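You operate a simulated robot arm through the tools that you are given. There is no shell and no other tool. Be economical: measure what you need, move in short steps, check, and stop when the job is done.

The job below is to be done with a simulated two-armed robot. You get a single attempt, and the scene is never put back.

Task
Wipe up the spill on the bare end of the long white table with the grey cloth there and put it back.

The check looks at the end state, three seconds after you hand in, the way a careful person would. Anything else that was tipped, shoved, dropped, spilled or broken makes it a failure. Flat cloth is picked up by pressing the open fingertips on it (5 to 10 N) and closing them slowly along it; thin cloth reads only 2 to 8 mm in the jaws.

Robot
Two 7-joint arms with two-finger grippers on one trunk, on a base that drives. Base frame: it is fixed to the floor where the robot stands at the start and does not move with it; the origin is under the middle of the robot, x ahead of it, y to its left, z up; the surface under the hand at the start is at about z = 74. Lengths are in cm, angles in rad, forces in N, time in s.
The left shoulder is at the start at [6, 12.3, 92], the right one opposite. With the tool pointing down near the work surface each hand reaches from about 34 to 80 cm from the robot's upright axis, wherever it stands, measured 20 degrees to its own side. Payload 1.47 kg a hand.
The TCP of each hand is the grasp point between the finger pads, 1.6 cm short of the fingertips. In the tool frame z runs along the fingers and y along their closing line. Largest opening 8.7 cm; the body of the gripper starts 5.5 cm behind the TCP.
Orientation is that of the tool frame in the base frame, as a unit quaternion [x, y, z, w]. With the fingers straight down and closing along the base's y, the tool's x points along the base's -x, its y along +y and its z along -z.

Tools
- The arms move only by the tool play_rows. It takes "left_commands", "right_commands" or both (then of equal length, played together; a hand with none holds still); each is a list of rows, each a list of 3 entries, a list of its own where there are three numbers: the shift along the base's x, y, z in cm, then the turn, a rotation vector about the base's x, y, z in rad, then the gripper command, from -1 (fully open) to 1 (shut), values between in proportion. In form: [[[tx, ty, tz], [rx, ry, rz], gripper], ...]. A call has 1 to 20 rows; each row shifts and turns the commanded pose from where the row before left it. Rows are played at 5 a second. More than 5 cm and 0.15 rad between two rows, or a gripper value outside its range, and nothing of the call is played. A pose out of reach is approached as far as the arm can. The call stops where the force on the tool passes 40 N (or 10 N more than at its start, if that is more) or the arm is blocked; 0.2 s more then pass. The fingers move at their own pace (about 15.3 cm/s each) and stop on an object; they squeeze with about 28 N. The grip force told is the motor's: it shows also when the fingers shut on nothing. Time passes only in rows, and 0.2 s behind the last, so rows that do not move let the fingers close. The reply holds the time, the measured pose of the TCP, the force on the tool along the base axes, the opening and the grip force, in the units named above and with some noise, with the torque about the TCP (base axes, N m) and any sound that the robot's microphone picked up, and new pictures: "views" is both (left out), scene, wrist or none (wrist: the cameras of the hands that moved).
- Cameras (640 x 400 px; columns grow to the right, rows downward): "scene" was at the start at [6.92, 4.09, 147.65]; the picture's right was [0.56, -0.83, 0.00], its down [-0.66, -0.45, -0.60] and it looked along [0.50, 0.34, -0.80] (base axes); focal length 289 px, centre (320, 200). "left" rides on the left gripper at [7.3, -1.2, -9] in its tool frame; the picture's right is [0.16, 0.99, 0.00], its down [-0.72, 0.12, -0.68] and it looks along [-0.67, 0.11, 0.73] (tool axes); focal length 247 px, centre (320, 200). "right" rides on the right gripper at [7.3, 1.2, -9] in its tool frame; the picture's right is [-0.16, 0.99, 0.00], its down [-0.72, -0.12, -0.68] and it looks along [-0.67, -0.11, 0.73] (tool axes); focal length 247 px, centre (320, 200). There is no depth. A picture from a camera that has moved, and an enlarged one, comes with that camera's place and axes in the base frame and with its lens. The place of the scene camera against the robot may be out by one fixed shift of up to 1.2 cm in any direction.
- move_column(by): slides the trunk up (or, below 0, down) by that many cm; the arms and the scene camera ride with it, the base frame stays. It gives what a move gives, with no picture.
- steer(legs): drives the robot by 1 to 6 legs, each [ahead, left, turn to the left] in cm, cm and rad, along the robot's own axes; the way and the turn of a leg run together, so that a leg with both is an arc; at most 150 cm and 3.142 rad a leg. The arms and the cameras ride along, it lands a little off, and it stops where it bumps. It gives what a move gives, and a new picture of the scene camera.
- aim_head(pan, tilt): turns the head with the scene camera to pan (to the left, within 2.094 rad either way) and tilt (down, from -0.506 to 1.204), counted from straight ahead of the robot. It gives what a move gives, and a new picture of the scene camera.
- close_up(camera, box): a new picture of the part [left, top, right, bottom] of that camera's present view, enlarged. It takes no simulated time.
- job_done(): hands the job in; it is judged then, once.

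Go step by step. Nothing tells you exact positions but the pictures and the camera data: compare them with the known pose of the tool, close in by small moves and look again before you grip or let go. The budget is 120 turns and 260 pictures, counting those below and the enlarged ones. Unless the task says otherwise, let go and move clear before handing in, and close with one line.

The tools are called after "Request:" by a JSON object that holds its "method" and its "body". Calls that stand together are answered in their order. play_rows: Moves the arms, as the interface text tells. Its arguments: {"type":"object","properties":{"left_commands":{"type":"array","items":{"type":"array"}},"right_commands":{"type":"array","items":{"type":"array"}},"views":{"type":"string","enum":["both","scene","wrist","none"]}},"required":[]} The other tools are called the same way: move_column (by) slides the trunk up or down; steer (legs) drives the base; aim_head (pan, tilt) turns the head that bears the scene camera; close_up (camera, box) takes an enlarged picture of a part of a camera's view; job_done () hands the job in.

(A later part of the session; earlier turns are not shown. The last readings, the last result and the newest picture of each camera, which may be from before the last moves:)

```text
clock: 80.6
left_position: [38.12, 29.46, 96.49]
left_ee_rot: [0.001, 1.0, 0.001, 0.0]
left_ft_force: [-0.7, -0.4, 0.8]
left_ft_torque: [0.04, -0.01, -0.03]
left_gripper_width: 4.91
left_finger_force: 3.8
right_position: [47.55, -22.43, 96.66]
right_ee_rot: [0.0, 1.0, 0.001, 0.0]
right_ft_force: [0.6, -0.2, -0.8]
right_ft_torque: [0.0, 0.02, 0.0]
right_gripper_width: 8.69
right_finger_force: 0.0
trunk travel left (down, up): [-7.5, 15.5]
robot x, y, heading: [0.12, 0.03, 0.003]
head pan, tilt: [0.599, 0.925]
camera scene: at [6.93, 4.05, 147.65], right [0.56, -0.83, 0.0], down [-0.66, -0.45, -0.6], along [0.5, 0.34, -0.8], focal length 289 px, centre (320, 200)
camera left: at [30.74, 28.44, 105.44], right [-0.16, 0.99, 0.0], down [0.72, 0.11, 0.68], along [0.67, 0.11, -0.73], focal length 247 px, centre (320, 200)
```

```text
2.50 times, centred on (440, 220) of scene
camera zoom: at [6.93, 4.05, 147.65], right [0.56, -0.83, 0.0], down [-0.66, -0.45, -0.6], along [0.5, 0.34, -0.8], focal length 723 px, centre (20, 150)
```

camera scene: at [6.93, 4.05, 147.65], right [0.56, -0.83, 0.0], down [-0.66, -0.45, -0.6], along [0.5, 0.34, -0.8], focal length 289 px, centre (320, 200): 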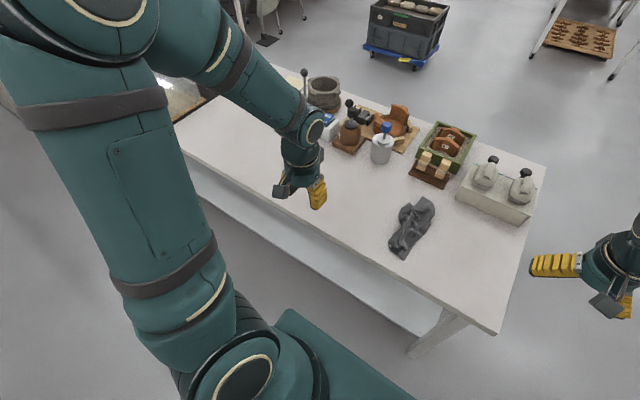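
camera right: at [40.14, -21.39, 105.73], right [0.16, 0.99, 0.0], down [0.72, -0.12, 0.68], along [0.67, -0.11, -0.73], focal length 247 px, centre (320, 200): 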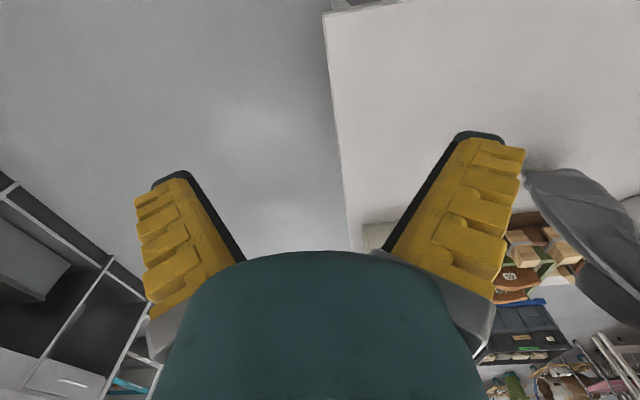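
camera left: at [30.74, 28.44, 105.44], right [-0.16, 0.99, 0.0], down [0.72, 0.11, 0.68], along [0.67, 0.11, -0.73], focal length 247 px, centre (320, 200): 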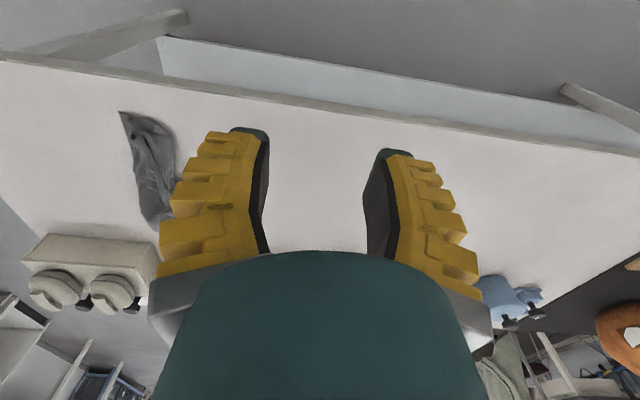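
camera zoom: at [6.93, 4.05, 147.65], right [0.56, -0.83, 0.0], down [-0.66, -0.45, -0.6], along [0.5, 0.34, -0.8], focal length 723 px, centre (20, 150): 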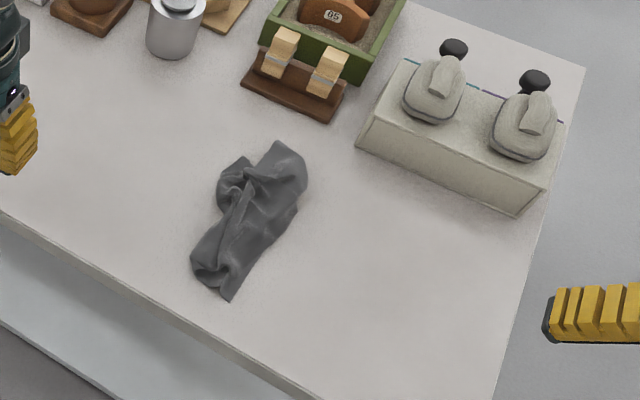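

The cloth lies as a crumpled strip in the middle of its old place. I'll view it with the right wrist camera to plan spreading it.

Request:
{"method": "play_rows", "body": {"right_commands": [[[-1.5, 4, 0], [0, 0, 0], -1], [[-1.5, 4, 0], [0, 0, 0], -1], [[-1.5, 4, 0], [0, 0, 0], -1], [[-1.5, 4, 0], [0, 0, 0], -1], [[-0.5, 4, 0], [0, 0, 0], -1], [[0, 4, 0], [0, 0, 0], -1], [[0, 2, 0], [0, 0, 0], -1], [[0, 0, 0], [0, 0, 0], -1]], "views": "wrist"}}

Request:
{"method": "close_up", "body": {"camera": "right", "box": [220, 80, 440, 260]}}

Request:
{"method": "close_up", "body": {"camera": "scene", "box": [370, 170, 470, 270]}}

```text
clock: 82.4
left_position: [38.15, 29.48, 96.4]
left_ee_rot: [0.0, 1.0, 0.001, 0.0]
left_ft_force: [0.5, -0.6, 0.4]
left_ft_torque: [0.0, 0.01, 0.0]
left_gripper_width: 4.92
left_finger_force: 3.9
right_position: [40.93, 3.53, 96.75]
right_ee_rot: [-0.001, 1.0, 0.0, 0.0]
right_ft_force: [0.4, 0.1, 0.4]
right_ft_torque: [-0.01, 0.02, 0.02]
right_gripper_width: 8.69
right_finger_force: 0.0
trunk travel left (down, up): [-7.5, 15.5]
robot x, y, heading: [-0.4, -0.04, -0.002]
head pan, tilt: [0.599, 0.925]
camera right: at [33.56, 4.67, 105.74], right [0.16, 0.99, 0.0], down [0.72, -0.12, 0.68], along [0.67, -0.11, -0.73], focal length 247 px, centre (320, 200)
```

right: 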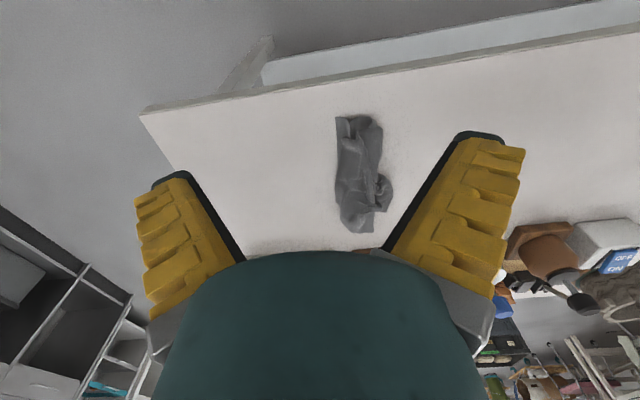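

```text
2.22 times, centred on (330, 170) of right
camera zoom: at [33.56, 4.67, 105.74], right [0.16, 0.99, 0.0], down [0.72, -0.12, 0.68], along [0.67, -0.11, -0.73], focal length 549 px, centre (298, 267)
```

zoom: 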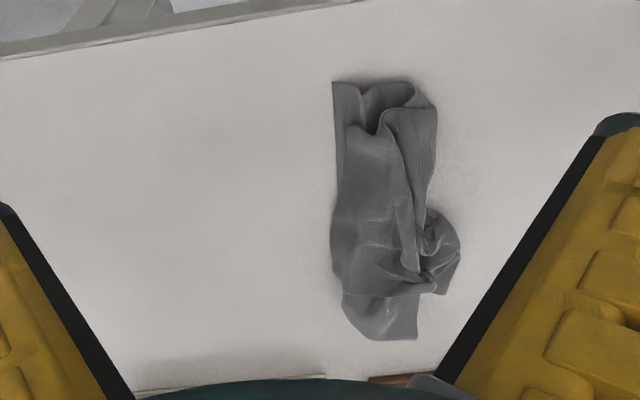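

```text
4.00 times, centred on (420, 220) of scene
camera zoom: at [6.92, 4.08, 147.65], right [0.56, -0.83, 0.0], down [-0.66, -0.45, -0.6], along [0.5, 0.34, -0.8], focal length 1157 px, centre (-80, 120)
```

zoom: 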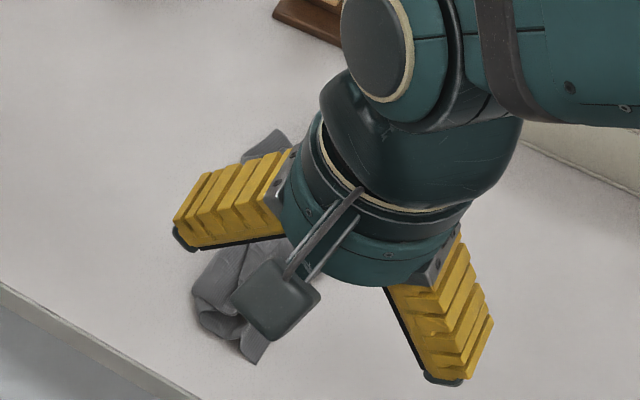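

The strip already spans the full x length (48–72) but is folded in y (4–12); a free corner lies at (48, 4.4). I'll turn the right hand 45° and bring it over that corner, to pull it toward -y.

Request:
{"method": "play_rows", "body": {"right_commands": [[[1, 0, 0], [0, 0, 0.13], 0.5], [[1, 0, 0], [0, 0, 0.13], 0.5], [[1, 0.5, -2], [0, 0, 0.13], 0.5], [[1, 0.5, -3], [0, 0, 0.13], 0.5], [[1, 0.3, -3], [0, 0, 0.13], 0.5], [[1, 0, -3], [0, 0, 0.135], 0.5], [[1, 0, -3], [0, 0, 0], 0.5], [[0.7, 0, -2.5], [0, 0, 0], 0.5], [[0, 0, 0], [0, 0, 0], 0.5], [[0, 0, 0], [0, 0, 0], 0.5]], "views": "wrist"}}

Request:
{"method": "close_up", "body": {"camera": "right", "box": [200, 40, 440, 260]}}

```text
clock: 84.6
left_position: [37.96, 29.54, 96.52]
left_ee_rot: [0.0, 1.0, 0.0, 0.0]
left_ft_force: [0.1, 0.3, 0.1]
left_ft_torque: [0.05, 0.02, 0.0]
left_gripper_width: 4.94
left_finger_force: 3.8
right_position: [48.8, 4.72, 80.13]
right_ee_rot: [-0.383, 0.924, 0.001, 0.0]
right_ft_force: [0.4, -0.5, -0.1]
right_ft_torque: [0.0, 0.04, 0.0]
right_gripper_width: 2.81
right_finger_force: 4.7
trunk travel left (down, up): [-7.5, 15.5]
robot x, y, heading: [-0.11, -0.23, -0.001]
head pan, tilt: [0.599, 0.925]
camera right: at [42.68, 0.32, 89.17], right [-0.59, 0.81, 0.0], down [0.59, 0.43, 0.68], along [0.55, 0.4, -0.73], focal length 247 px, centre (320, 200)
```

right: 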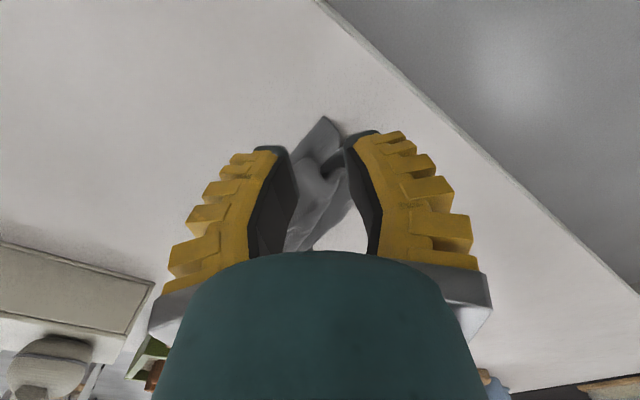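

```text
1.82 times, centred on (320, 150) of right
camera zoom: at [42.68, 0.32, 89.17], right [-0.59, 0.81, 0.0], down [0.59, 0.43, 0.68], along [0.55, 0.4, -0.73], focal length 449 px, centre (320, 291)
```

zoom: 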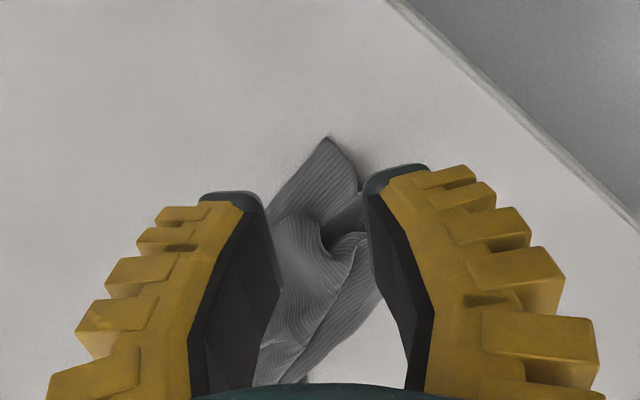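

The corner sits right between the fingers. I'll go down to press.

Request:
{"method": "play_rows", "body": {"right_commands": [[[-0.1, 0.2, -1.5], [0, 0, 0], 0.5], [[0, 0, -1.5], [0, 0, 0], 0.5], [[0, 0, -0.8], [0, 0, 0], 0.5], [[0, 0, -0.4], [0, 0, 0], 0.5], [[0, 0, -0.25], [0, 0, 0], 0.5], [[0, 0, 0], [0, 0, 0], 0.5]], "views": "none"}}

```text
clock: 86.0
left_position: [38.08, 29.49, 96.51]
left_ee_rot: [0.001, 1.0, 0.001, 0.0]
left_ft_force: [-0.3, -0.1, 0.0]
left_ft_torque: [0.03, -0.02, 0.04]
left_gripper_width: 4.94
left_finger_force: 4.5
right_position: [48.73, 4.99, 75.83]
right_ee_rot: [-0.383, 0.924, 0.0, 0.0]
right_ft_force: [-1.1, -0.3, -0.6]
right_ft_torque: [-0.02, -0.01, 0.02]
right_gripper_width: 2.81
right_finger_force: 4.7
trunk travel left (down, up): [-7.5, 15.5]
robot x, y, heading: [0.45, 0.0, -0.002]
head pan, tilt: [0.599, 0.925]
```

Request:
{"method": "play_rows", "body": {"right_commands": [[[0, 0, -0.2], [0, 0, 0], 0.5], [[0, 0, -0.15], [0, 0, 0], 0.5], [[0, 0, 0], [0, 0, 0], 0.5]], "views": "none"}}

```text
clock: 86.8
left_position: [37.99, 29.55, 96.49]
left_ee_rot: [0.0, 1.0, 0.0, 0.0]
left_ft_force: [-0.1, -0.1, 0.0]
left_ft_torque: [0.03, 0.0, 0.04]
left_gripper_width: 4.92
left_finger_force: 4.1
right_position: [48.7, 5.03, 75.6]
right_ee_rot: [-0.382, 0.924, -0.001, 0.001]
right_ft_force: [2.0, -0.9, 7.4]
right_ft_torque: [-0.07, -0.12, 0.0]
right_gripper_width: 2.85
right_finger_force: 3.6
trunk travel left (down, up): [-7.5, 15.5]
robot x, y, heading: [-0.06, 0.14, -0.002]
head pan, tilt: [0.599, 0.925]
```

7 N contact. I'll close slowly, lift a little and pull toward -y.

Request:
{"method": "play_rows", "body": {"right_commands": [[[0, 0, 0], [0, 0, 0], 0.58], [[0, 0, 0], [0, 0, 0], 0.66], [[0, 0, 0], [0, 0, 0], 0.74], [[0, 0, 0], [0, 0, 0], 0.82], [[0, 0, 0], [0, 0, 0], 0.9], [[0, 0, 0], [0, 0, 0], 1], [[0, 0, 0], [0, 0, 0], 1], [[0, 0, 0], [0, 0, 0], 1], [[0, -0.5, 0.6], [0, 0, 0], 1], [[0, -1, 0.5], [0, 0, 0], 1], [[0, -1, 0], [0, 0, 0], 1], [[0, -1, 0], [0, 0, 0], 1], [[0, -1, 0], [0, 0, 0], 1], [[0, -1, 0], [0, 0, 0], 1], [[0, -1, 0], [0, 0, 0], 1], [[0, -1, 0], [0, 0, 0], 1], [[0, -1, 0], [0, 0, 0], 1], [[0, 0, 0], [0, 0, 0], 1]], "views": "both"}}

Request:
{"method": "close_up", "body": {"camera": "scene", "box": [360, 150, 520, 290]}}

```text
clock: 90.6
left_position: [37.97, 29.54, 96.53]
left_ee_rot: [0.001, 1.0, 0.0, -0.001]
left_ft_force: [-0.4, -0.4, -0.4]
left_ft_torque: [0.02, 0.01, -0.02]
left_gripper_width: 4.92
left_finger_force: 3.8
right_position: [48.65, -3.5, 76.57]
right_ee_rot: [-0.383, 0.924, 0.0, 0.0]
right_ft_force: [-0.4, 0.0, 0.8]
right_ft_torque: [-0.02, 0.02, -0.03]
right_gripper_width: 0.0
right_finger_force: 27.8
trunk travel left (down, up): [-7.5, 15.5]
robot x, y, heading: [0.28, -0.47, 0.002]
head pan, tilt: [0.599, 0.925]
camera scene: at [6.92, 4.1, 147.65], right [0.56, -0.83, 0.0], down [-0.66, -0.45, -0.6], along [0.5, 0.34, -0.8], focal length 289 px, centre (320, 200)
camera right: at [42.64, -7.97, 85.53], right [-0.59, 0.81, 0.0], down [0.59, 0.43, 0.68], along [0.55, 0.4, -0.73], focal length 247 px, centre (320, 200)
```

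scene: 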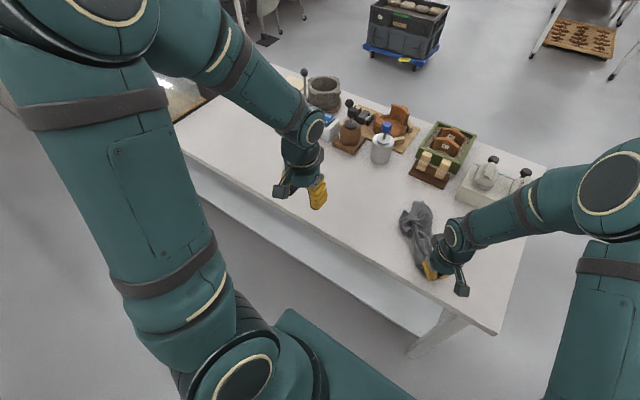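
right: 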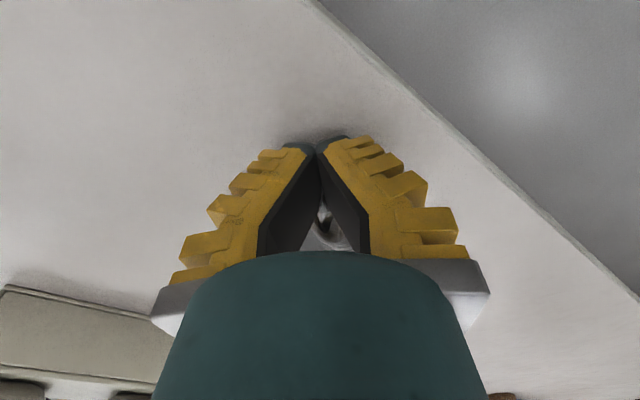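

```text
2.86 times, centred on (440, 220) of scene
camera zoom: at [6.92, 4.1, 147.65], right [0.56, -0.83, 0.0], down [-0.66, -0.45, -0.6], along [0.5, 0.34, -0.8], focal length 826 px, centre (-23, 143)
```

zoom: 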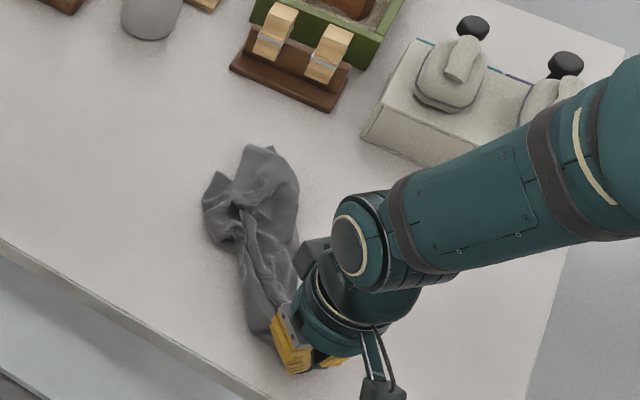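

The right hand holds a true corner of the cloth. I'll raise the trunk and lift it so the cloth unfolds hanging, then lay it down along its diagonal.

Request:
{"method": "move_column", "body": {"by": 12}}

Request:
{"method": "play_rows", "body": {"right_commands": [[[0.5, 0.5, 1.5], [0, 0, 0], 1], [[0.5, 0.5, 1.5], [0, 0, 0], 1], [[0.5, 0.5, 1.5], [0, 0, 0], 1], [[0.5, 0.5, 1.5], [0, 0, 0], 1], [[0.5, 0.5, 1.5], [0, 0, 0], 1], [[0.5, 0.5, 1.5], [0, 0, 0], 1], [[0.5, 0.5, 1.5], [0, 0, 0], 1], [[0.5, 0.5, 1.5], [0, 0, 0], 1], [[0.5, 0.5, 1.5], [0, 0, 0], 1], [[0.5, 0.5, 1.5], [0, 0, 0], 1], [[0.5, 0.5, 1.5], [0, 0, 0], 1], [[0.5, 0.5, 1.5], [0, 0, 0], 1], [[0, 0, 1], [0, 0, 0], 1], [[0, 0, 0], [0, 0, 0], 1]], "views": "both"}}

Request:
{"method": "close_up", "body": {"camera": "scene", "box": [340, 120, 540, 290]}}

```text
clock: 92.1
left_position: [38.07, 29.46, 108.54]
left_ee_rot: [0.0, 1.0, 0.0, 0.0]
left_ft_force: [0.2, -0.5, 0.3]
left_ft_torque: [0.01, 0.0, 0.01]
left_gripper_width: 4.9
left_finger_force: 3.9
right_position: [48.75, -3.61, 88.5]
right_ee_rot: [-0.383, 0.924, 0.0, -0.001]
right_ft_force: [-2.5, -1.6, -1.0]
right_ft_torque: [-0.01, 0.05, 0.0]
right_gripper_width: 0.0
right_finger_force: 27.7
trunk travel left (down, up): [-19.5, 3.5]
robot x, y, heading: [-0.11, -0.3, 0.005]
head pan, tilt: [0.599, 0.925]
```

```text
clock: 95.1
left_position: [37.97, 29.64, 108.56]
left_ee_rot: [0.001, 1.0, -0.001, 0.0]
left_ft_force: [-1.3, 0.0, 0.1]
left_ft_torque: [-0.02, -0.03, 0.02]
left_gripper_width: 4.91
left_finger_force: 3.9
right_position: [54.69, 2.49, 107.63]
right_ee_rot: [-0.383, 0.924, 0.0, 0.0]
right_ft_force: [0.3, 1.0, -0.5]
right_ft_torque: [0.01, 0.07, 0.01]
right_gripper_width: 0.0
right_finger_force: 28.0
trunk travel left (down, up): [-19.5, 3.5]
robot x, y, heading: [0.05, -0.27, 0.002]
head pan, tilt: [0.599, 0.925]
camera scene: at [6.94, 4.1, 159.65], right [0.56, -0.83, 0.0], down [-0.66, -0.45, -0.6], along [0.5, 0.34, -0.8], focal length 289 px, centre (320, 200)
camera right: at [48.6, -1.93, 116.55], right [-0.59, 0.81, 0.0], down [0.59, 0.43, 0.68], along [0.55, 0.4, -0.73], focal length 247 px, centre (320, 200)
```

scene: 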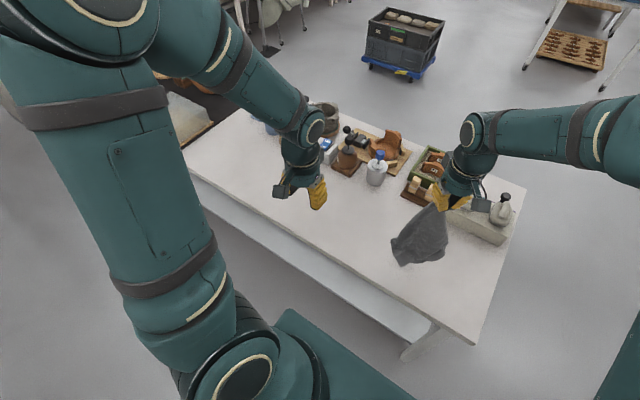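
right: 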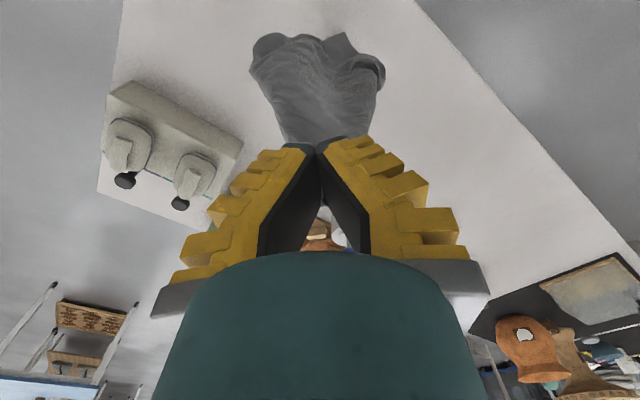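

```text
2.35 times, centred on (440, 205) of scene
camera zoom: at [6.94, 4.1, 159.65], right [0.56, -0.83, 0.0], down [-0.66, -0.45, -0.6], along [0.5, 0.34, -0.8], focal length 680 px, centre (38, 188)
```

zoom: 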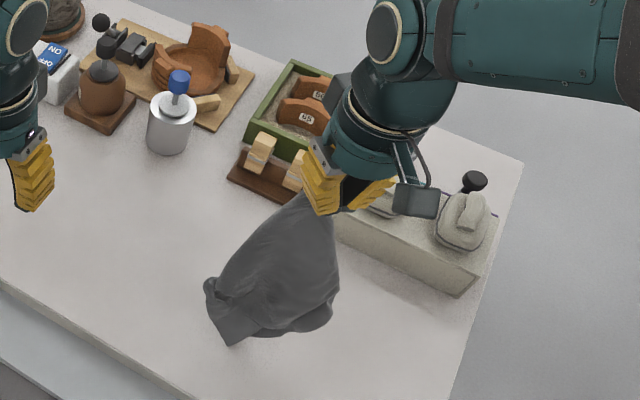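

The cloth has unfolded and hangs from its corner as a broad sheet. I'll carry it slowly toward the far-left of its old place so it can be laid along the diagonal toward the near-right.

Request:
{"method": "play_rows", "body": {"right_commands": [[[0.6, 0.6, 0.4], [0, 0, 0], 1], [[0.8, 1, 0.3], [0, 0, 0], 1], [[0.8, 1, 0.3], [0, 0, 0], 1], [[0.8, 1, 0], [0, 0, 0], 1], [[0.8, 1, 0], [0, 0, 0], 1], [[0.8, 1, 0], [0, 0, 0], 1], [[0.8, 1, 0], [0, 0, 0], 1], [[0.8, 1, 0], [0, 0, 0], 1], [[0.8, 1, 0], [0, 0, 0], 1], [[0.8, 1, 0], [0, 0, 0], 1], [[0.8, 1, 0], [0, 0, 0], 1], [[0.8, 1, 0], [0, 0, 0], 1], [[0.8, 1, 0], [0, 0, 0], 1], [[0.8, 1, 0], [0, 0, 0], 1], [[0, 0, 0], [0, 0, 0], 1]], "views": "both"}}

Request:
{"method": "close_up", "body": {"camera": "scene", "box": [340, 120, 540, 290]}}

```text
clock: 98.3
left_position: [37.99, 29.43, 108.51]
left_ee_rot: [0.0, 1.0, 0.0, 0.001]
left_ft_force: [-0.3, -0.5, -0.4]
left_ft_torque: [0.0, 0.01, 0.03]
left_gripper_width: 4.91
left_finger_force: 4.2
right_position: [65.74, 16.04, 108.55]
right_ee_rot: [-0.382, 0.924, 0.0, 0.001]
right_ft_force: [0.9, 1.2, -0.4]
right_ft_torque: [0.01, 0.02, 0.01]
right_gripper_width: 0.0
right_finger_force: 28.3
trunk travel left (down, up): [-19.5, 3.5]
robot x, y, heading: [0.26, -0.01, -0.001]
head pan, tilt: [0.599, 0.925]
camera scene: at [6.89, 4.05, 159.66], right [0.56, -0.83, 0.0], down [-0.66, -0.45, -0.6], along [0.5, 0.34, -0.8], focal length 289 px, centre (320, 200)
camera right: at [59.68, 11.62, 117.57], right [-0.59, 0.81, 0.0], down [0.59, 0.43, 0.68], along [0.55, 0.4, -0.73], focal length 247 px, centre (320, 200)
```

scene: 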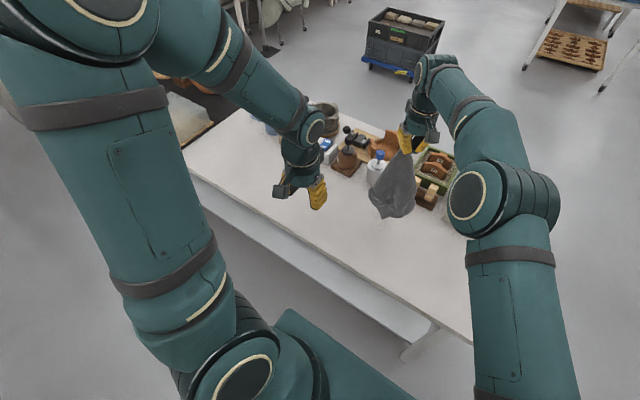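
right: 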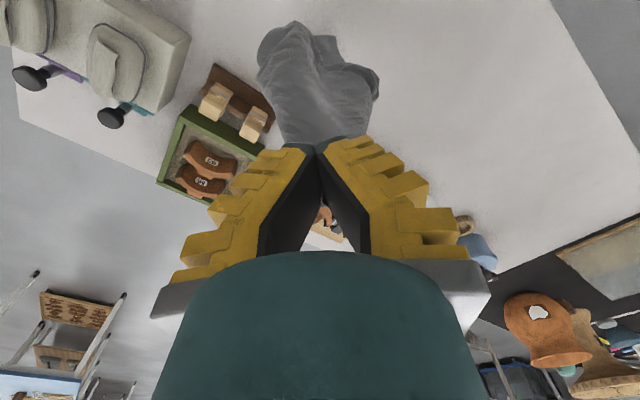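

```text
2.35 times, centred on (440, 205) of scene
camera zoom: at [6.89, 4.05, 159.66], right [0.56, -0.83, 0.0], down [-0.66, -0.45, -0.6], along [0.5, 0.34, -0.8], focal length 680 px, centre (38, 188)
```

zoom: 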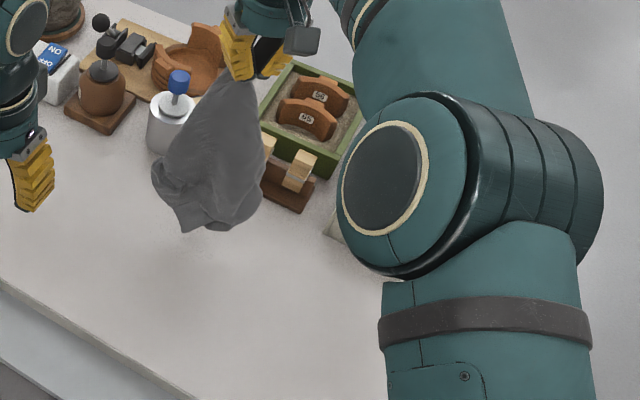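

The hand reached (66, 16), with the cloth tip just below it. Now I'll lay it down: lower while moving toward (47.5, -9).

Request:
{"method": "play_rows", "body": {"right_commands": [[[0, 0, -1.5], [0, 0, 0], 1], [[-0.5, -0.7, -1.5], [0, 0, 0], 1], [[-0.8, -1, -1.6], [0, 0, 0], 1], [[-0.8, -1.1, -1.6], [0, 0, 0], 1], [[-0.8, -1.1, -1.6], [0, 0, 0], 1], [[-0.8, -1.1, -1.6], [0, 0, 0], 1], [[-1, -1.4, -1.6], [0, 0, 0], 1], [[-1, -1.4, -1.6], [0, 0, 0], 1], [[-1, -1.4, -1.6], [0, 0, 0], 1], [[-1, -1.4, -1.6], [0, 0, 0], 1], [[-1, -1.4, -1.6], [0, 0, 0], 1], [[-1, -1.4, -1.6], [0, 0, 0], 1], [[-1, -1.4, -1.6], [0, 0, 0], 1], [[-1, -1.4, -1.6], [0, 0, 0], 1], [[-1, -1.4, -1.6], [0, 0, 0], 1], [[-1, -1.4, -1.6], [0, 0, 0], 1], [[-1, -1.4, -1.6], [0, 0, 0], 1], [[-1, -1.4, -1.6], [0, 0, 0], 1], [[-1, -1.4, -1.5], [0, 0, 0], 1], [[-1, -1.2, -1], [0, 0, 0], 1]], "views": "both"}}

Request:
{"method": "close_up", "body": {"camera": "scene", "box": [340, 120, 540, 290]}}

```text
clock: 102.5
left_position: [38.08, 29.6, 108.6]
left_ee_rot: [0.0, 1.0, 0.0, 0.0]
left_ft_force: [0.2, 0.4, 0.3]
left_ft_torque: [0.02, 0.06, -0.03]
left_gripper_width: 4.87
left_finger_force: 4.5
right_position: [48.03, -8.3, 77.39]
right_ee_rot: [-0.383, 0.924, -0.001, 0.0]
right_ft_force: [0.3, 0.2, 0.7]
right_ft_torque: [-0.01, 0.02, 0.0]
right_gripper_width: 0.0
right_finger_force: 27.3
trunk travel left (down, up): [-19.5, 3.5]
robot x, y, heading: [-0.13, 0.01, -0.001]
head pan, tilt: [0.599, 0.925]
camera scene: at [6.92, 4.07, 159.65], right [0.56, -0.83, 0.0], down [-0.66, -0.45, -0.6], along [0.5, 0.34, -0.8], focal length 289 px, centre (320, 200)
camera right: at [41.93, -12.77, 86.48], right [-0.59, 0.81, 0.0], down [0.59, 0.43, 0.68], along [0.55, 0.4, -0.73], focal length 247 px, centre (320, 200)
```

scene: 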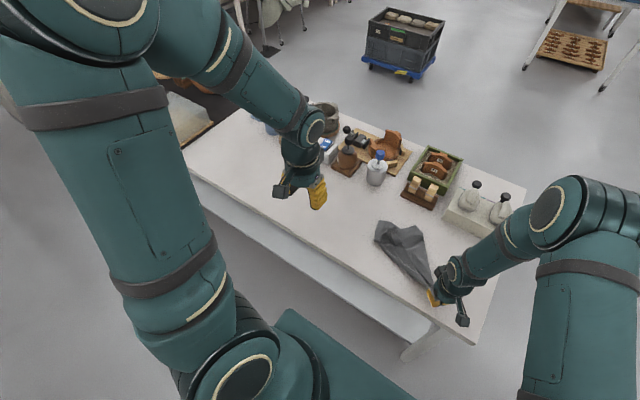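
right: 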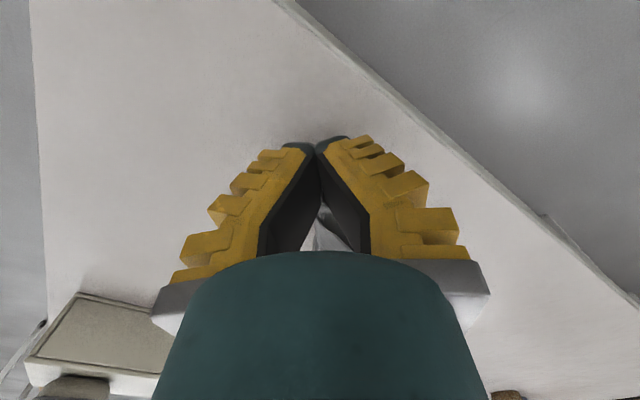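

```text
2.35 times, centred on (440, 205) of scene
camera zoom: at [6.92, 4.07, 159.65], right [0.56, -0.83, 0.0], down [-0.66, -0.45, -0.6], along [0.5, 0.34, -0.8], focal length 680 px, centre (38, 188)
```

zoom: 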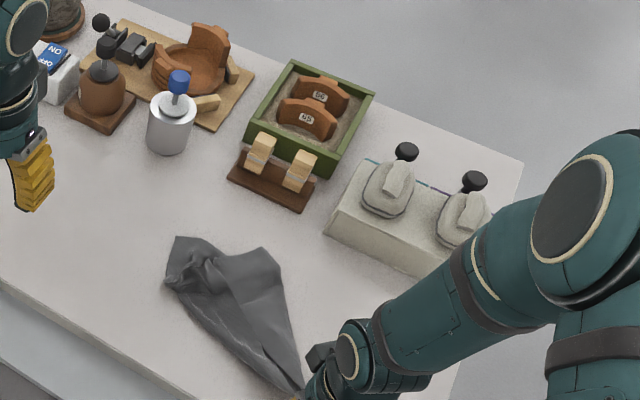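

That laid well: a kite with corners near (48,-8), (70,6), (64,18) and (57,16). I'll release this corner, then pull the others out, looking again first.

Request:
{"method": "play_rows", "body": {"right_commands": [[[0, -0.3, -1.2], [0, 0, 0], 1], [[0, 0, 0], [0, 0, 0], 0.8], [[0, 0, 0], [0, 0, 0], 0.6], [[0, 0, 0], [0, 0, 0], 0.5], [[0, 0, 2], [0, 0, 0], 0.5], [[-1, -1, 4], [0, 0, 0], 0.5], [[-1, -1, 4], [0, 0, -0.13], 0.5], [[-1, -1, 4], [0, 0, -0.13], 0.5], [[-1, 1, 4], [0, 0, -0.13], 0.5], [[-1, 2, 4], [0, 0, -0.13], 0.5], [[-1, 3, 0], [0, 0, -0.13], 0.5], [[0, 3, 0], [0, 0, -0.135], 0.5], [[0, 0, 0], [0, 0, 0], 0.5]], "views": "both"}}

Request:
{"method": "close_up", "body": {"camera": "scene", "box": [340, 150, 500, 290]}}

Request:
{"method": "close_up", "body": {"camera": "right", "box": [240, 80, 480, 260]}}

```text
clock: 105.3
left_position: [38.05, 29.53, 108.49]
left_ee_rot: [0.0, 1.0, 0.0, 0.0]
left_ft_force: [-0.3, -0.6, -0.4]
left_ft_torque: [0.02, -0.02, 0.01]
left_gripper_width: 4.89
left_finger_force: 4.3
right_position: [42.18, -2.56, 98.33]
right_ee_rot: [0.001, 1.0, 0.001, 0.0]
right_ft_force: [0.0, -0.5, 0.7]
right_ft_torque: [0.0, -0.02, 0.01]
right_gripper_width: 2.8
right_finger_force: 4.8
trunk travel left (down, up): [-19.5, 3.5]
robot x, y, heading: [0.14, -0.32, 0.001]
head pan, tilt: [0.599, 0.925]
camera scene: at [6.94, 4.02, 159.65], right [0.56, -0.83, 0.0], down [-0.66, -0.45, -0.6], along [0.5, 0.34, -0.8], focal length 289 px, centre (320, 200)
camera right: at [34.68, -1.54, 107.27], right [0.16, 0.99, 0.0], down [0.72, -0.12, 0.68], along [0.67, -0.11, -0.73], focal length 247 px, centre (320, 200)
```

scene: 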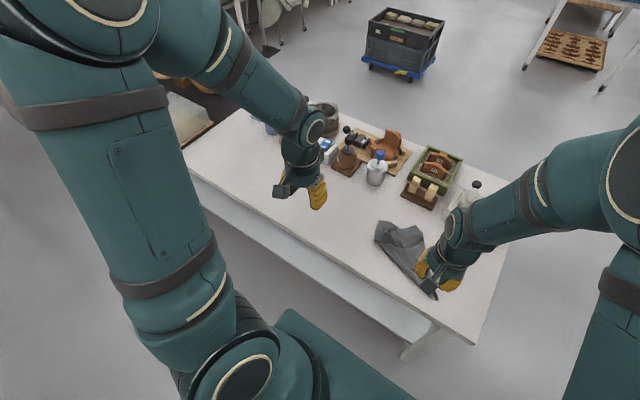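
right: 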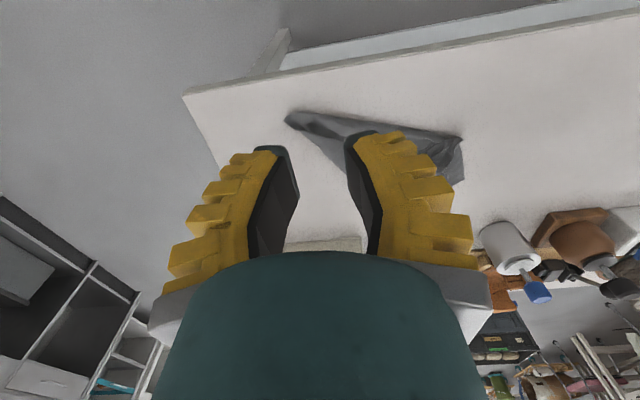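

```text
2.86 times, centred on (420, 220) of scene
camera zoom: at [6.94, 4.02, 159.65], right [0.56, -0.83, 0.0], down [-0.66, -0.45, -0.6], along [0.5, 0.34, -0.8], focal length 826 px, centre (34, 143)
```

zoom: 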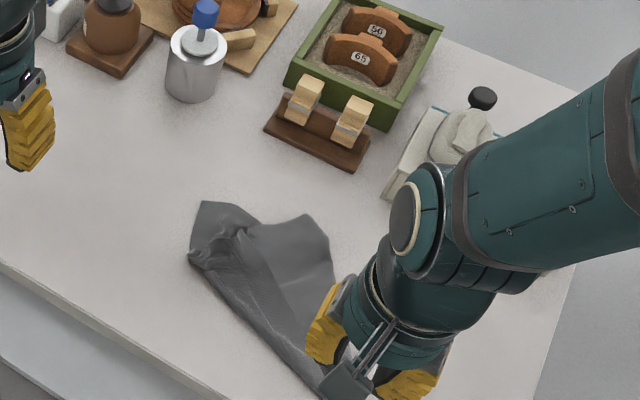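

```text
2.22 times, centred on (360, 170) of right
camera zoom: at [34.68, -1.54, 107.27], right [0.16, 0.99, 0.0], down [0.72, -0.12, 0.68], along [0.67, -0.11, -0.73], focal length 549 px, centre (231, 267)
```

zoom: 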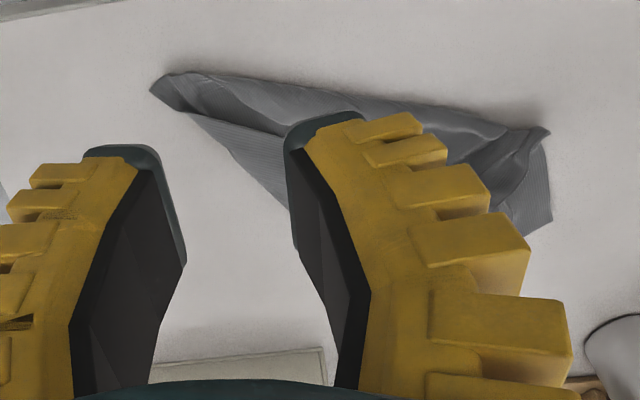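

Both hands' views are needed: I'll move the right hand aside and the left hand in to view the cloth from its near side.

Request:
{"method": "play_rows", "body": {"right_commands": [[[1, -3, 0], [0, 0, 0], 0.5], [[1, -3, 0], [0, 0, 0], 0.5], [[1, -3, 0], [0, 0, 0], 0.5], [[1, -3, 0], [0, 0, 0], 0.5], [[1, -3, 0], [0, 0, 0], 0.5], [[1, -3, 0], [0, 0, 0], 0.5], [[0, 0, 0], [0, 0, 0], 0.5], [[0, 0, 0], [0, 0, 0], 0.5]], "left_commands": [[[0, 0, 0], [0, 0, 0], -1], [[0, -3, -2], [0, 0, 0], -1], [[0, -3, -2], [0, 0, 0], -1], [[0, -3, -2], [0, 0, 0], -1], [[0, -3, -2], [0, 0, 0], -1], [[0, -3, 0], [0, 0, 0], -1], [[0, -2, 0], [0, 0, 0], -1], [[0, 0, 0], [0, 0, 0], -1]], "views": "both"}}

Request:
{"method": "close_up", "body": {"camera": "scene", "box": [340, 150, 500, 310]}}

Request:
{"method": "close_up", "body": {"camera": "left", "box": [200, 80, 440, 260]}}

```text
clock: 107.1
left_position: [38.08, 12.43, 100.48]
left_ee_rot: [-0.001, 1.0, 0.0, 0.0]
left_ft_force: [-0.3, 0.4, 0.8]
left_ft_torque: [0.01, 0.03, 0.02]
left_gripper_width: 8.72
left_finger_force: 0.1
right_position: [47.99, -20.72, 98.23]
right_ee_rot: [0.0, 1.0, -0.001, 0.0]
right_ft_force: [-0.7, 0.5, 0.0]
right_ft_torque: [0.03, -0.01, 0.0]
right_gripper_width: 2.79
right_finger_force: 4.7
trunk travel left (down, up): [-19.5, 3.5]
robot x, y, heading: [0.22, -0.15, -0.003]
head pan, tilt: [0.599, 0.925]
camera scene: at [6.91, 4.08, 159.65], right [0.56, -0.83, 0.0], down [-0.66, -0.45, -0.6], along [0.5, 0.34, -0.8], focal length 289 px, centre (320, 200)
camera right: at [40.6, -19.6, 107.17], right [0.16, 0.99, 0.0], down [0.72, -0.12, 0.68], along [0.67, -0.11, -0.73], focal length 247 px, centre (320, 200)
camera left: at [30.83, 11.38, 109.37], right [-0.16, 0.99, 0.0], down [0.72, 0.12, 0.68], along [0.67, 0.11, -0.73], focal length 247 px, centre (320, 200)
```

scene: 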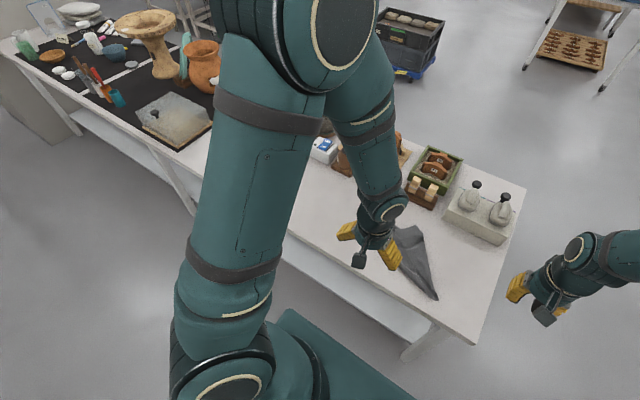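
right: 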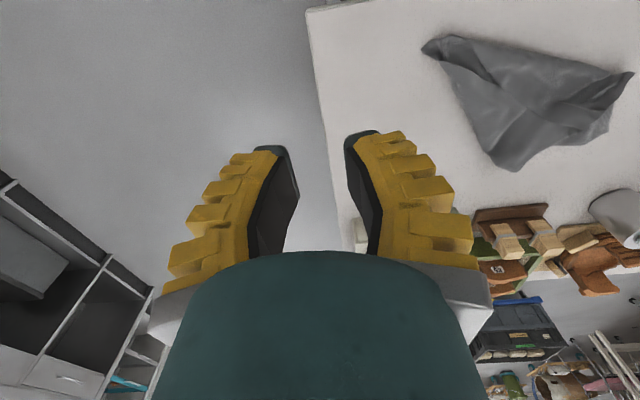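
left: 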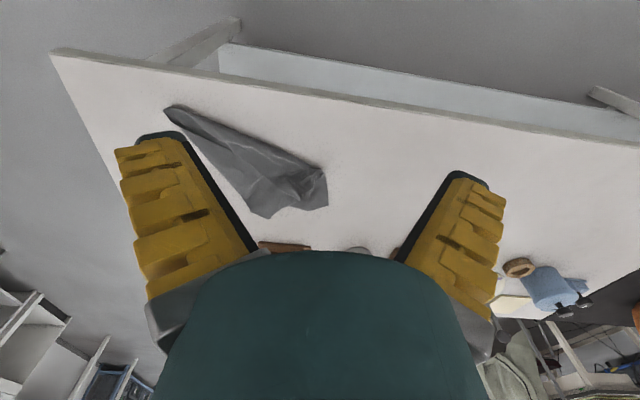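

```text
2.50 times, centred on (420, 230) of scene
camera zoom: at [6.91, 4.08, 159.65], right [0.56, -0.83, 0.0], down [-0.66, -0.45, -0.6], along [0.5, 0.34, -0.8], focal length 723 px, centre (70, 125)
```

zoom: 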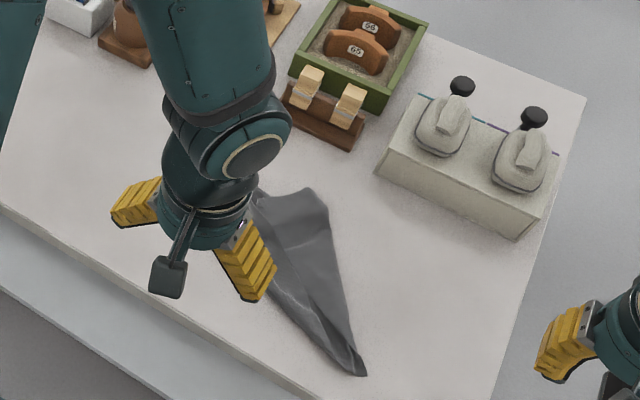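

```text
2.22 times, centred on (320, 170) of left
camera zoom: at [30.83, 11.38, 109.37], right [-0.16, 0.99, 0.0], down [0.72, 0.12, 0.68], along [0.67, 0.11, -0.73], focal length 549 px, centre (320, 267)
```

zoom: 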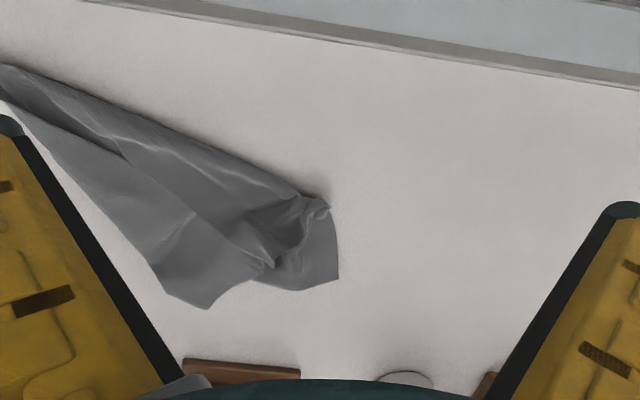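

The cloth is a triangle with a folded-over left part. First the right hand pulls the far corner at (70.4, 6.3) toward (72, -8); the left hand backs off.

Request:
{"method": "play_rows", "body": {"left_commands": [[[0, 4, 0], [0, 0, 0], 0], [[0, 4, 0], [0, 0, 0], 0], [[0, 4, 0], [0, 0, 0], 0], [[0, 4, 0], [0, 0, 0], 0], [[0, 4, 0], [0, 0, 0], 0], [[0, 0, 0], [0, 0, 0], 0], [[0, 0, 0], [0, 0, 0], 0], [[0, 0, 0], [0, 0, 0], 0], [[0, 0, 0], [0, 0, 0], 0], [[0, 0, 0], [0, 0, 0], 0], [[0, 0, 0], [0, 0, 0], 0], [[0, 0, 0], [0, 0, 0], 0], [[0, 0, 0], [0, 0, 0], 0], [[0, 0, 0], [0, 0, 0], 0]], "right_commands": [[[2, 2, 0], [0, 0, 0], 0.45], [[2, 2, 0], [0, 0, 0], 0.45], [[2, 2, 0], [0, 0, 0], 0.45], [[2, 2.5, 0], [0, 0, 0], 0.45], [[2, 2.5, 0], [0, 0, 0], 0.45], [[2, 2.5, 0], [0, 0, 0], 0.45], [[2, 2.5, 0], [0, 0, 0], 0.45], [[2, 2.5, -2], [0, 0, 0], 0.45], [[2, 2.5, -3], [0, 0, 0], 0.45], [[1.5, 2.5, -3], [0, 0, 0], 0.45], [[1.5, 2, -3], [0, 0, 0], 0.45], [[0, 1.3, -4], [0, 0, 0], 0.45], [[0, 0, -3], [0, 0, 0], 0.45], [[0, 0, 0], [0, 0, 0], 0.45]], "views": "both"}}

Request:
{"method": "close_up", "body": {"camera": "right", "box": [200, 40, 440, 260]}}

```text
clock: 110.1
left_position: [37.89, 32.53, 100.44]
left_ee_rot: [0.0, 1.0, -0.001, 0.0]
left_ft_force: [0.3, -0.3, 0.5]
left_ft_torque: [0.01, 0.0, -0.02]
left_gripper_width: 4.92
left_finger_force: 3.9
right_position: [68.96, 5.98, 80.25]
right_ee_rot: [-0.001, 1.0, 0.0, 0.0]
right_ft_force: [-0.6, 0.4, -0.1]
right_ft_torque: [0.0, -0.01, -0.01]
right_gripper_width: 3.01
right_finger_force: 5.0
trunk travel left (down, up): [-19.5, 3.5]
robot x, y, heading: [0.23, 0.42, 0.007]
head pan, tilt: [0.599, 0.925]
camera scene: at [6.88, 4.1, 159.66], right [0.56, -0.83, 0.0], down [-0.66, -0.45, -0.6], along [0.5, 0.34, -0.8], focal length 289 px, centre (320, 200)
camera right: at [61.52, 7.13, 89.25], right [0.16, 0.99, 0.0], down [0.72, -0.12, 0.68], along [0.67, -0.11, -0.73], focal length 247 px, centre (320, 200)
camera left: at [30.61, 31.44, 109.4], right [-0.16, 0.99, 0.0], down [0.72, 0.12, 0.68], along [0.67, 0.11, -0.73], focal length 247 px, centre (320, 200)
```

scene: 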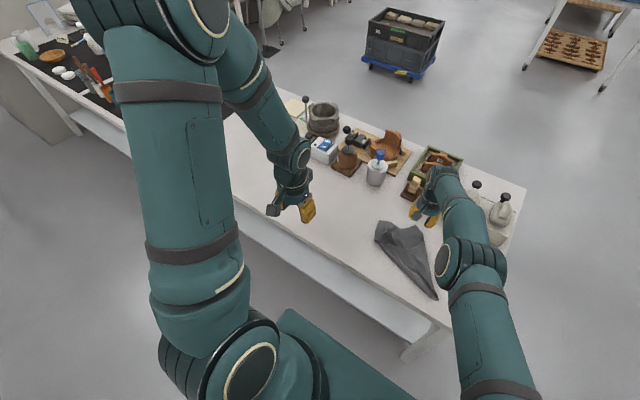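
right: 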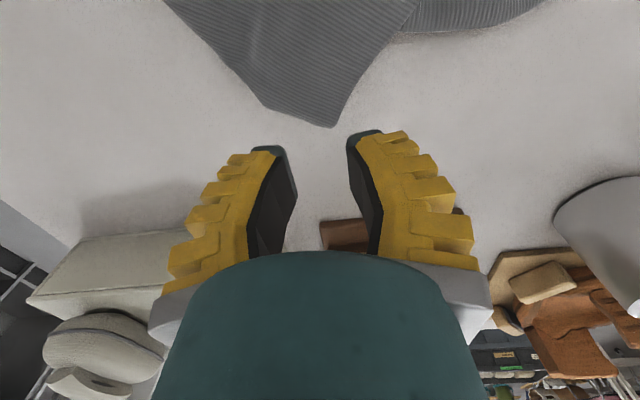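
left: 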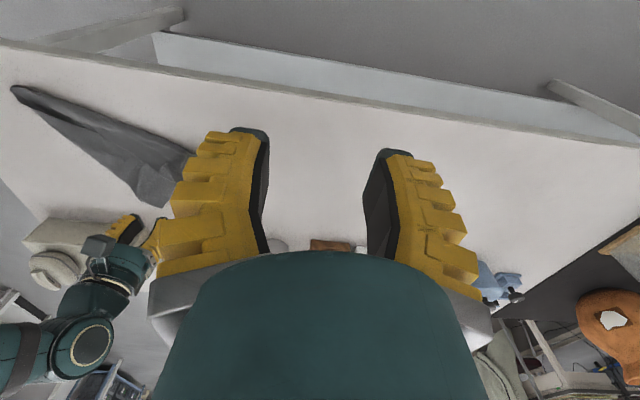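

```text
1.82 times, centred on (320, 150) of right
camera zoom: at [61.52, 7.13, 89.25], right [0.16, 0.99, 0.0], down [0.72, -0.12, 0.68], along [0.67, -0.11, -0.73], focal length 449 px, centre (320, 291)
```

zoom: 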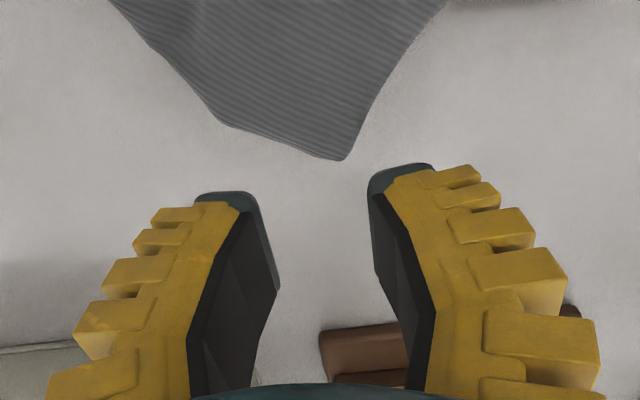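

The corner tip is at (69.2, 6.6). I'll shift back 0.9 cm and descend to press.

Request:
{"method": "play_rows", "body": {"right_commands": [[[-0.9, 0.1, -1.5], [0, 0, 0], 0.45], [[0, 0, -1.5], [0, 0, 0], 0.45], [[0, 0, -0.9], [0, 0, 0], 0.45], [[0, 0, -0.4], [0, 0, 0], 0.45], [[0, 0, -0.25], [0, 0, 0], 0.45], [[0, 0, 0], [0, 0, 0], 0.45]], "views": "none"}}

```text
clock: 111.5
left_position: [38.0, 32.57, 100.43]
left_ee_rot: [0.0, 1.0, 0.0, 0.0]
left_ft_force: [-1.3, 0.4, 0.8]
left_ft_torque: [0.0, 0.01, 0.05]
left_gripper_width: 4.9
left_finger_force: 4.3
right_position: [67.64, 6.0, 75.93]
right_ee_rot: [0.0, 1.0, 0.0, 0.0]
right_ft_force: [0.3, 0.0, -0.9]
right_ft_torque: [0.03, -0.02, -0.03]
right_gripper_width: 2.5
right_finger_force: 7.0
right hand out of reach, approached as far as the arm can: row 3, 5
trunk travel left (down, up): [-19.5, 3.5]
robot x, y, heading: [-0.24, 0.01, -0.003]
head pan, tilt: [0.599, 0.925]
```

At the edge of reach with the trunk high. I'll raise the hand and bring the trunk back down.

Request:
{"method": "play_rows", "body": {"right_commands": [[[0, 0, 3], [0, 0, 0], 0.45], [[0, 0, 4], [0, 0, 0], 0.45], [[0, 0, 4], [0, 0, 0], 0.45], [[0, 0, 4], [0, 0, 0], 0.45], [[0, 0, 0], [0, 0, 0], 0.45]], "left_commands": [[[0, 0, 0], [0, 0, 0], 0], [[0, 0, 3], [0, 0, 0], 0], [[0, 0, 3], [0, 0, 0], 0], [[0, 0, 3], [0, 0, 0], 0], [[0, 0, 0], [0, 0, 0], 0]], "views": "none"}}

Request:
{"method": "move_column", "body": {"by": -11}}

Request:
{"method": "close_up", "body": {"camera": "right", "box": [200, 40, 440, 260]}}

```text
clock: 112.7
left_position: [38.35, 32.44, 109.53]
left_ee_rot: [0.0, 1.0, 0.0, 0.0]
left_ft_force: [-0.4, 0.1, 0.6]
left_ft_torque: [-0.01, 0.01, -0.03]
left_gripper_width: 4.92
left_finger_force: 4.2
right_position: [67.35, 5.92, 91.12]
right_ee_rot: [0.0, 1.0, -0.001, -0.001]
right_ft_force: [-0.5, 1.4, 0.7]
right_ft_torque: [-0.01, 0.01, 0.0]
right_gripper_width: 3.01
right_finger_force: 4.9
trunk travel left (down, up): [-19.5, 3.5]
robot x, y, heading: [0.01, -0.2, -0.005]
head pan, tilt: [0.599, 0.925]
```

```text
clock: 114.1
left_position: [38.17, 32.42, 98.49]
left_ee_rot: [0.0, 1.0, 0.0, 0.0]
left_ft_force: [-0.8, 0.1, 0.8]
left_ft_torque: [-0.01, -0.01, -0.01]
left_gripper_width: 4.91
left_finger_force: 4.1
right_position: [67.3, 6.0, 80.19]
right_ee_rot: [0.001, 1.0, -0.001, 0.001]
right_ft_force: [0.0, -0.2, 0.4]
right_ft_torque: [-0.01, 0.0, 0.02]
right_gripper_width: 3.03
right_finger_force: 4.8
trunk travel left (down, up): [-8.5, 14.5]
robot x, y, heading: [-0.23, 0.44, -0.002]
head pan, tilt: [0.599, 0.925]
```

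```text
1.82 times, centred on (320, 150) of right
camera zoom: at [60.01, 7.02, 89.21], right [0.16, 0.99, 0.0], down [0.72, -0.12, 0.68], along [0.67, -0.11, -0.73], focal length 449 px, centre (320, 291)
```

zoom: 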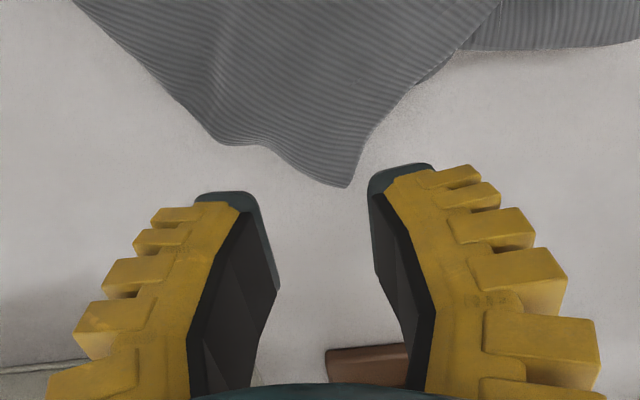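

The corner is at (68.8, 6.6), so the fingers stand well for it. Descending.

Request:
{"method": "play_rows", "body": {"right_commands": [[[0, 0.1, -1.5], [0, 0, 0], 0.45], [[0, 0, -1.5], [0, 0, 0], 0.45], [[0, 0, -0.8], [0, 0, 0], 0.45], [[0, 0, -0.4], [0, 0, 0], 0.45], [[0, 0, -0.25], [0, 0, 0], 0.45], [[0, 0, 0], [0, 0, 0], 0.45]], "views": "none"}}

```text
clock: 115.5
left_position: [38.22, 32.39, 98.59]
left_ee_rot: [0.0, 1.0, 0.0, -0.001]
left_ft_force: [-0.3, 0.5, 0.0]
left_ft_torque: [-0.02, 0.01, -0.03]
left_gripper_width: 4.9
left_finger_force: 4.4
right_position: [67.34, 5.97, 75.72]
right_ee_rot: [0.0, 1.0, 0.0, 0.0]
right_ft_force: [0.2, 0.0, -0.3]
right_ft_torque: [0.02, -0.02, 0.02]
right_gripper_width: 2.68
right_finger_force: 4.7
trunk travel left (down, up): [-8.5, 14.5]
robot x, y, heading: [0.11, -0.09, -0.0]
head pan, tilt: [0.599, 0.925]
```

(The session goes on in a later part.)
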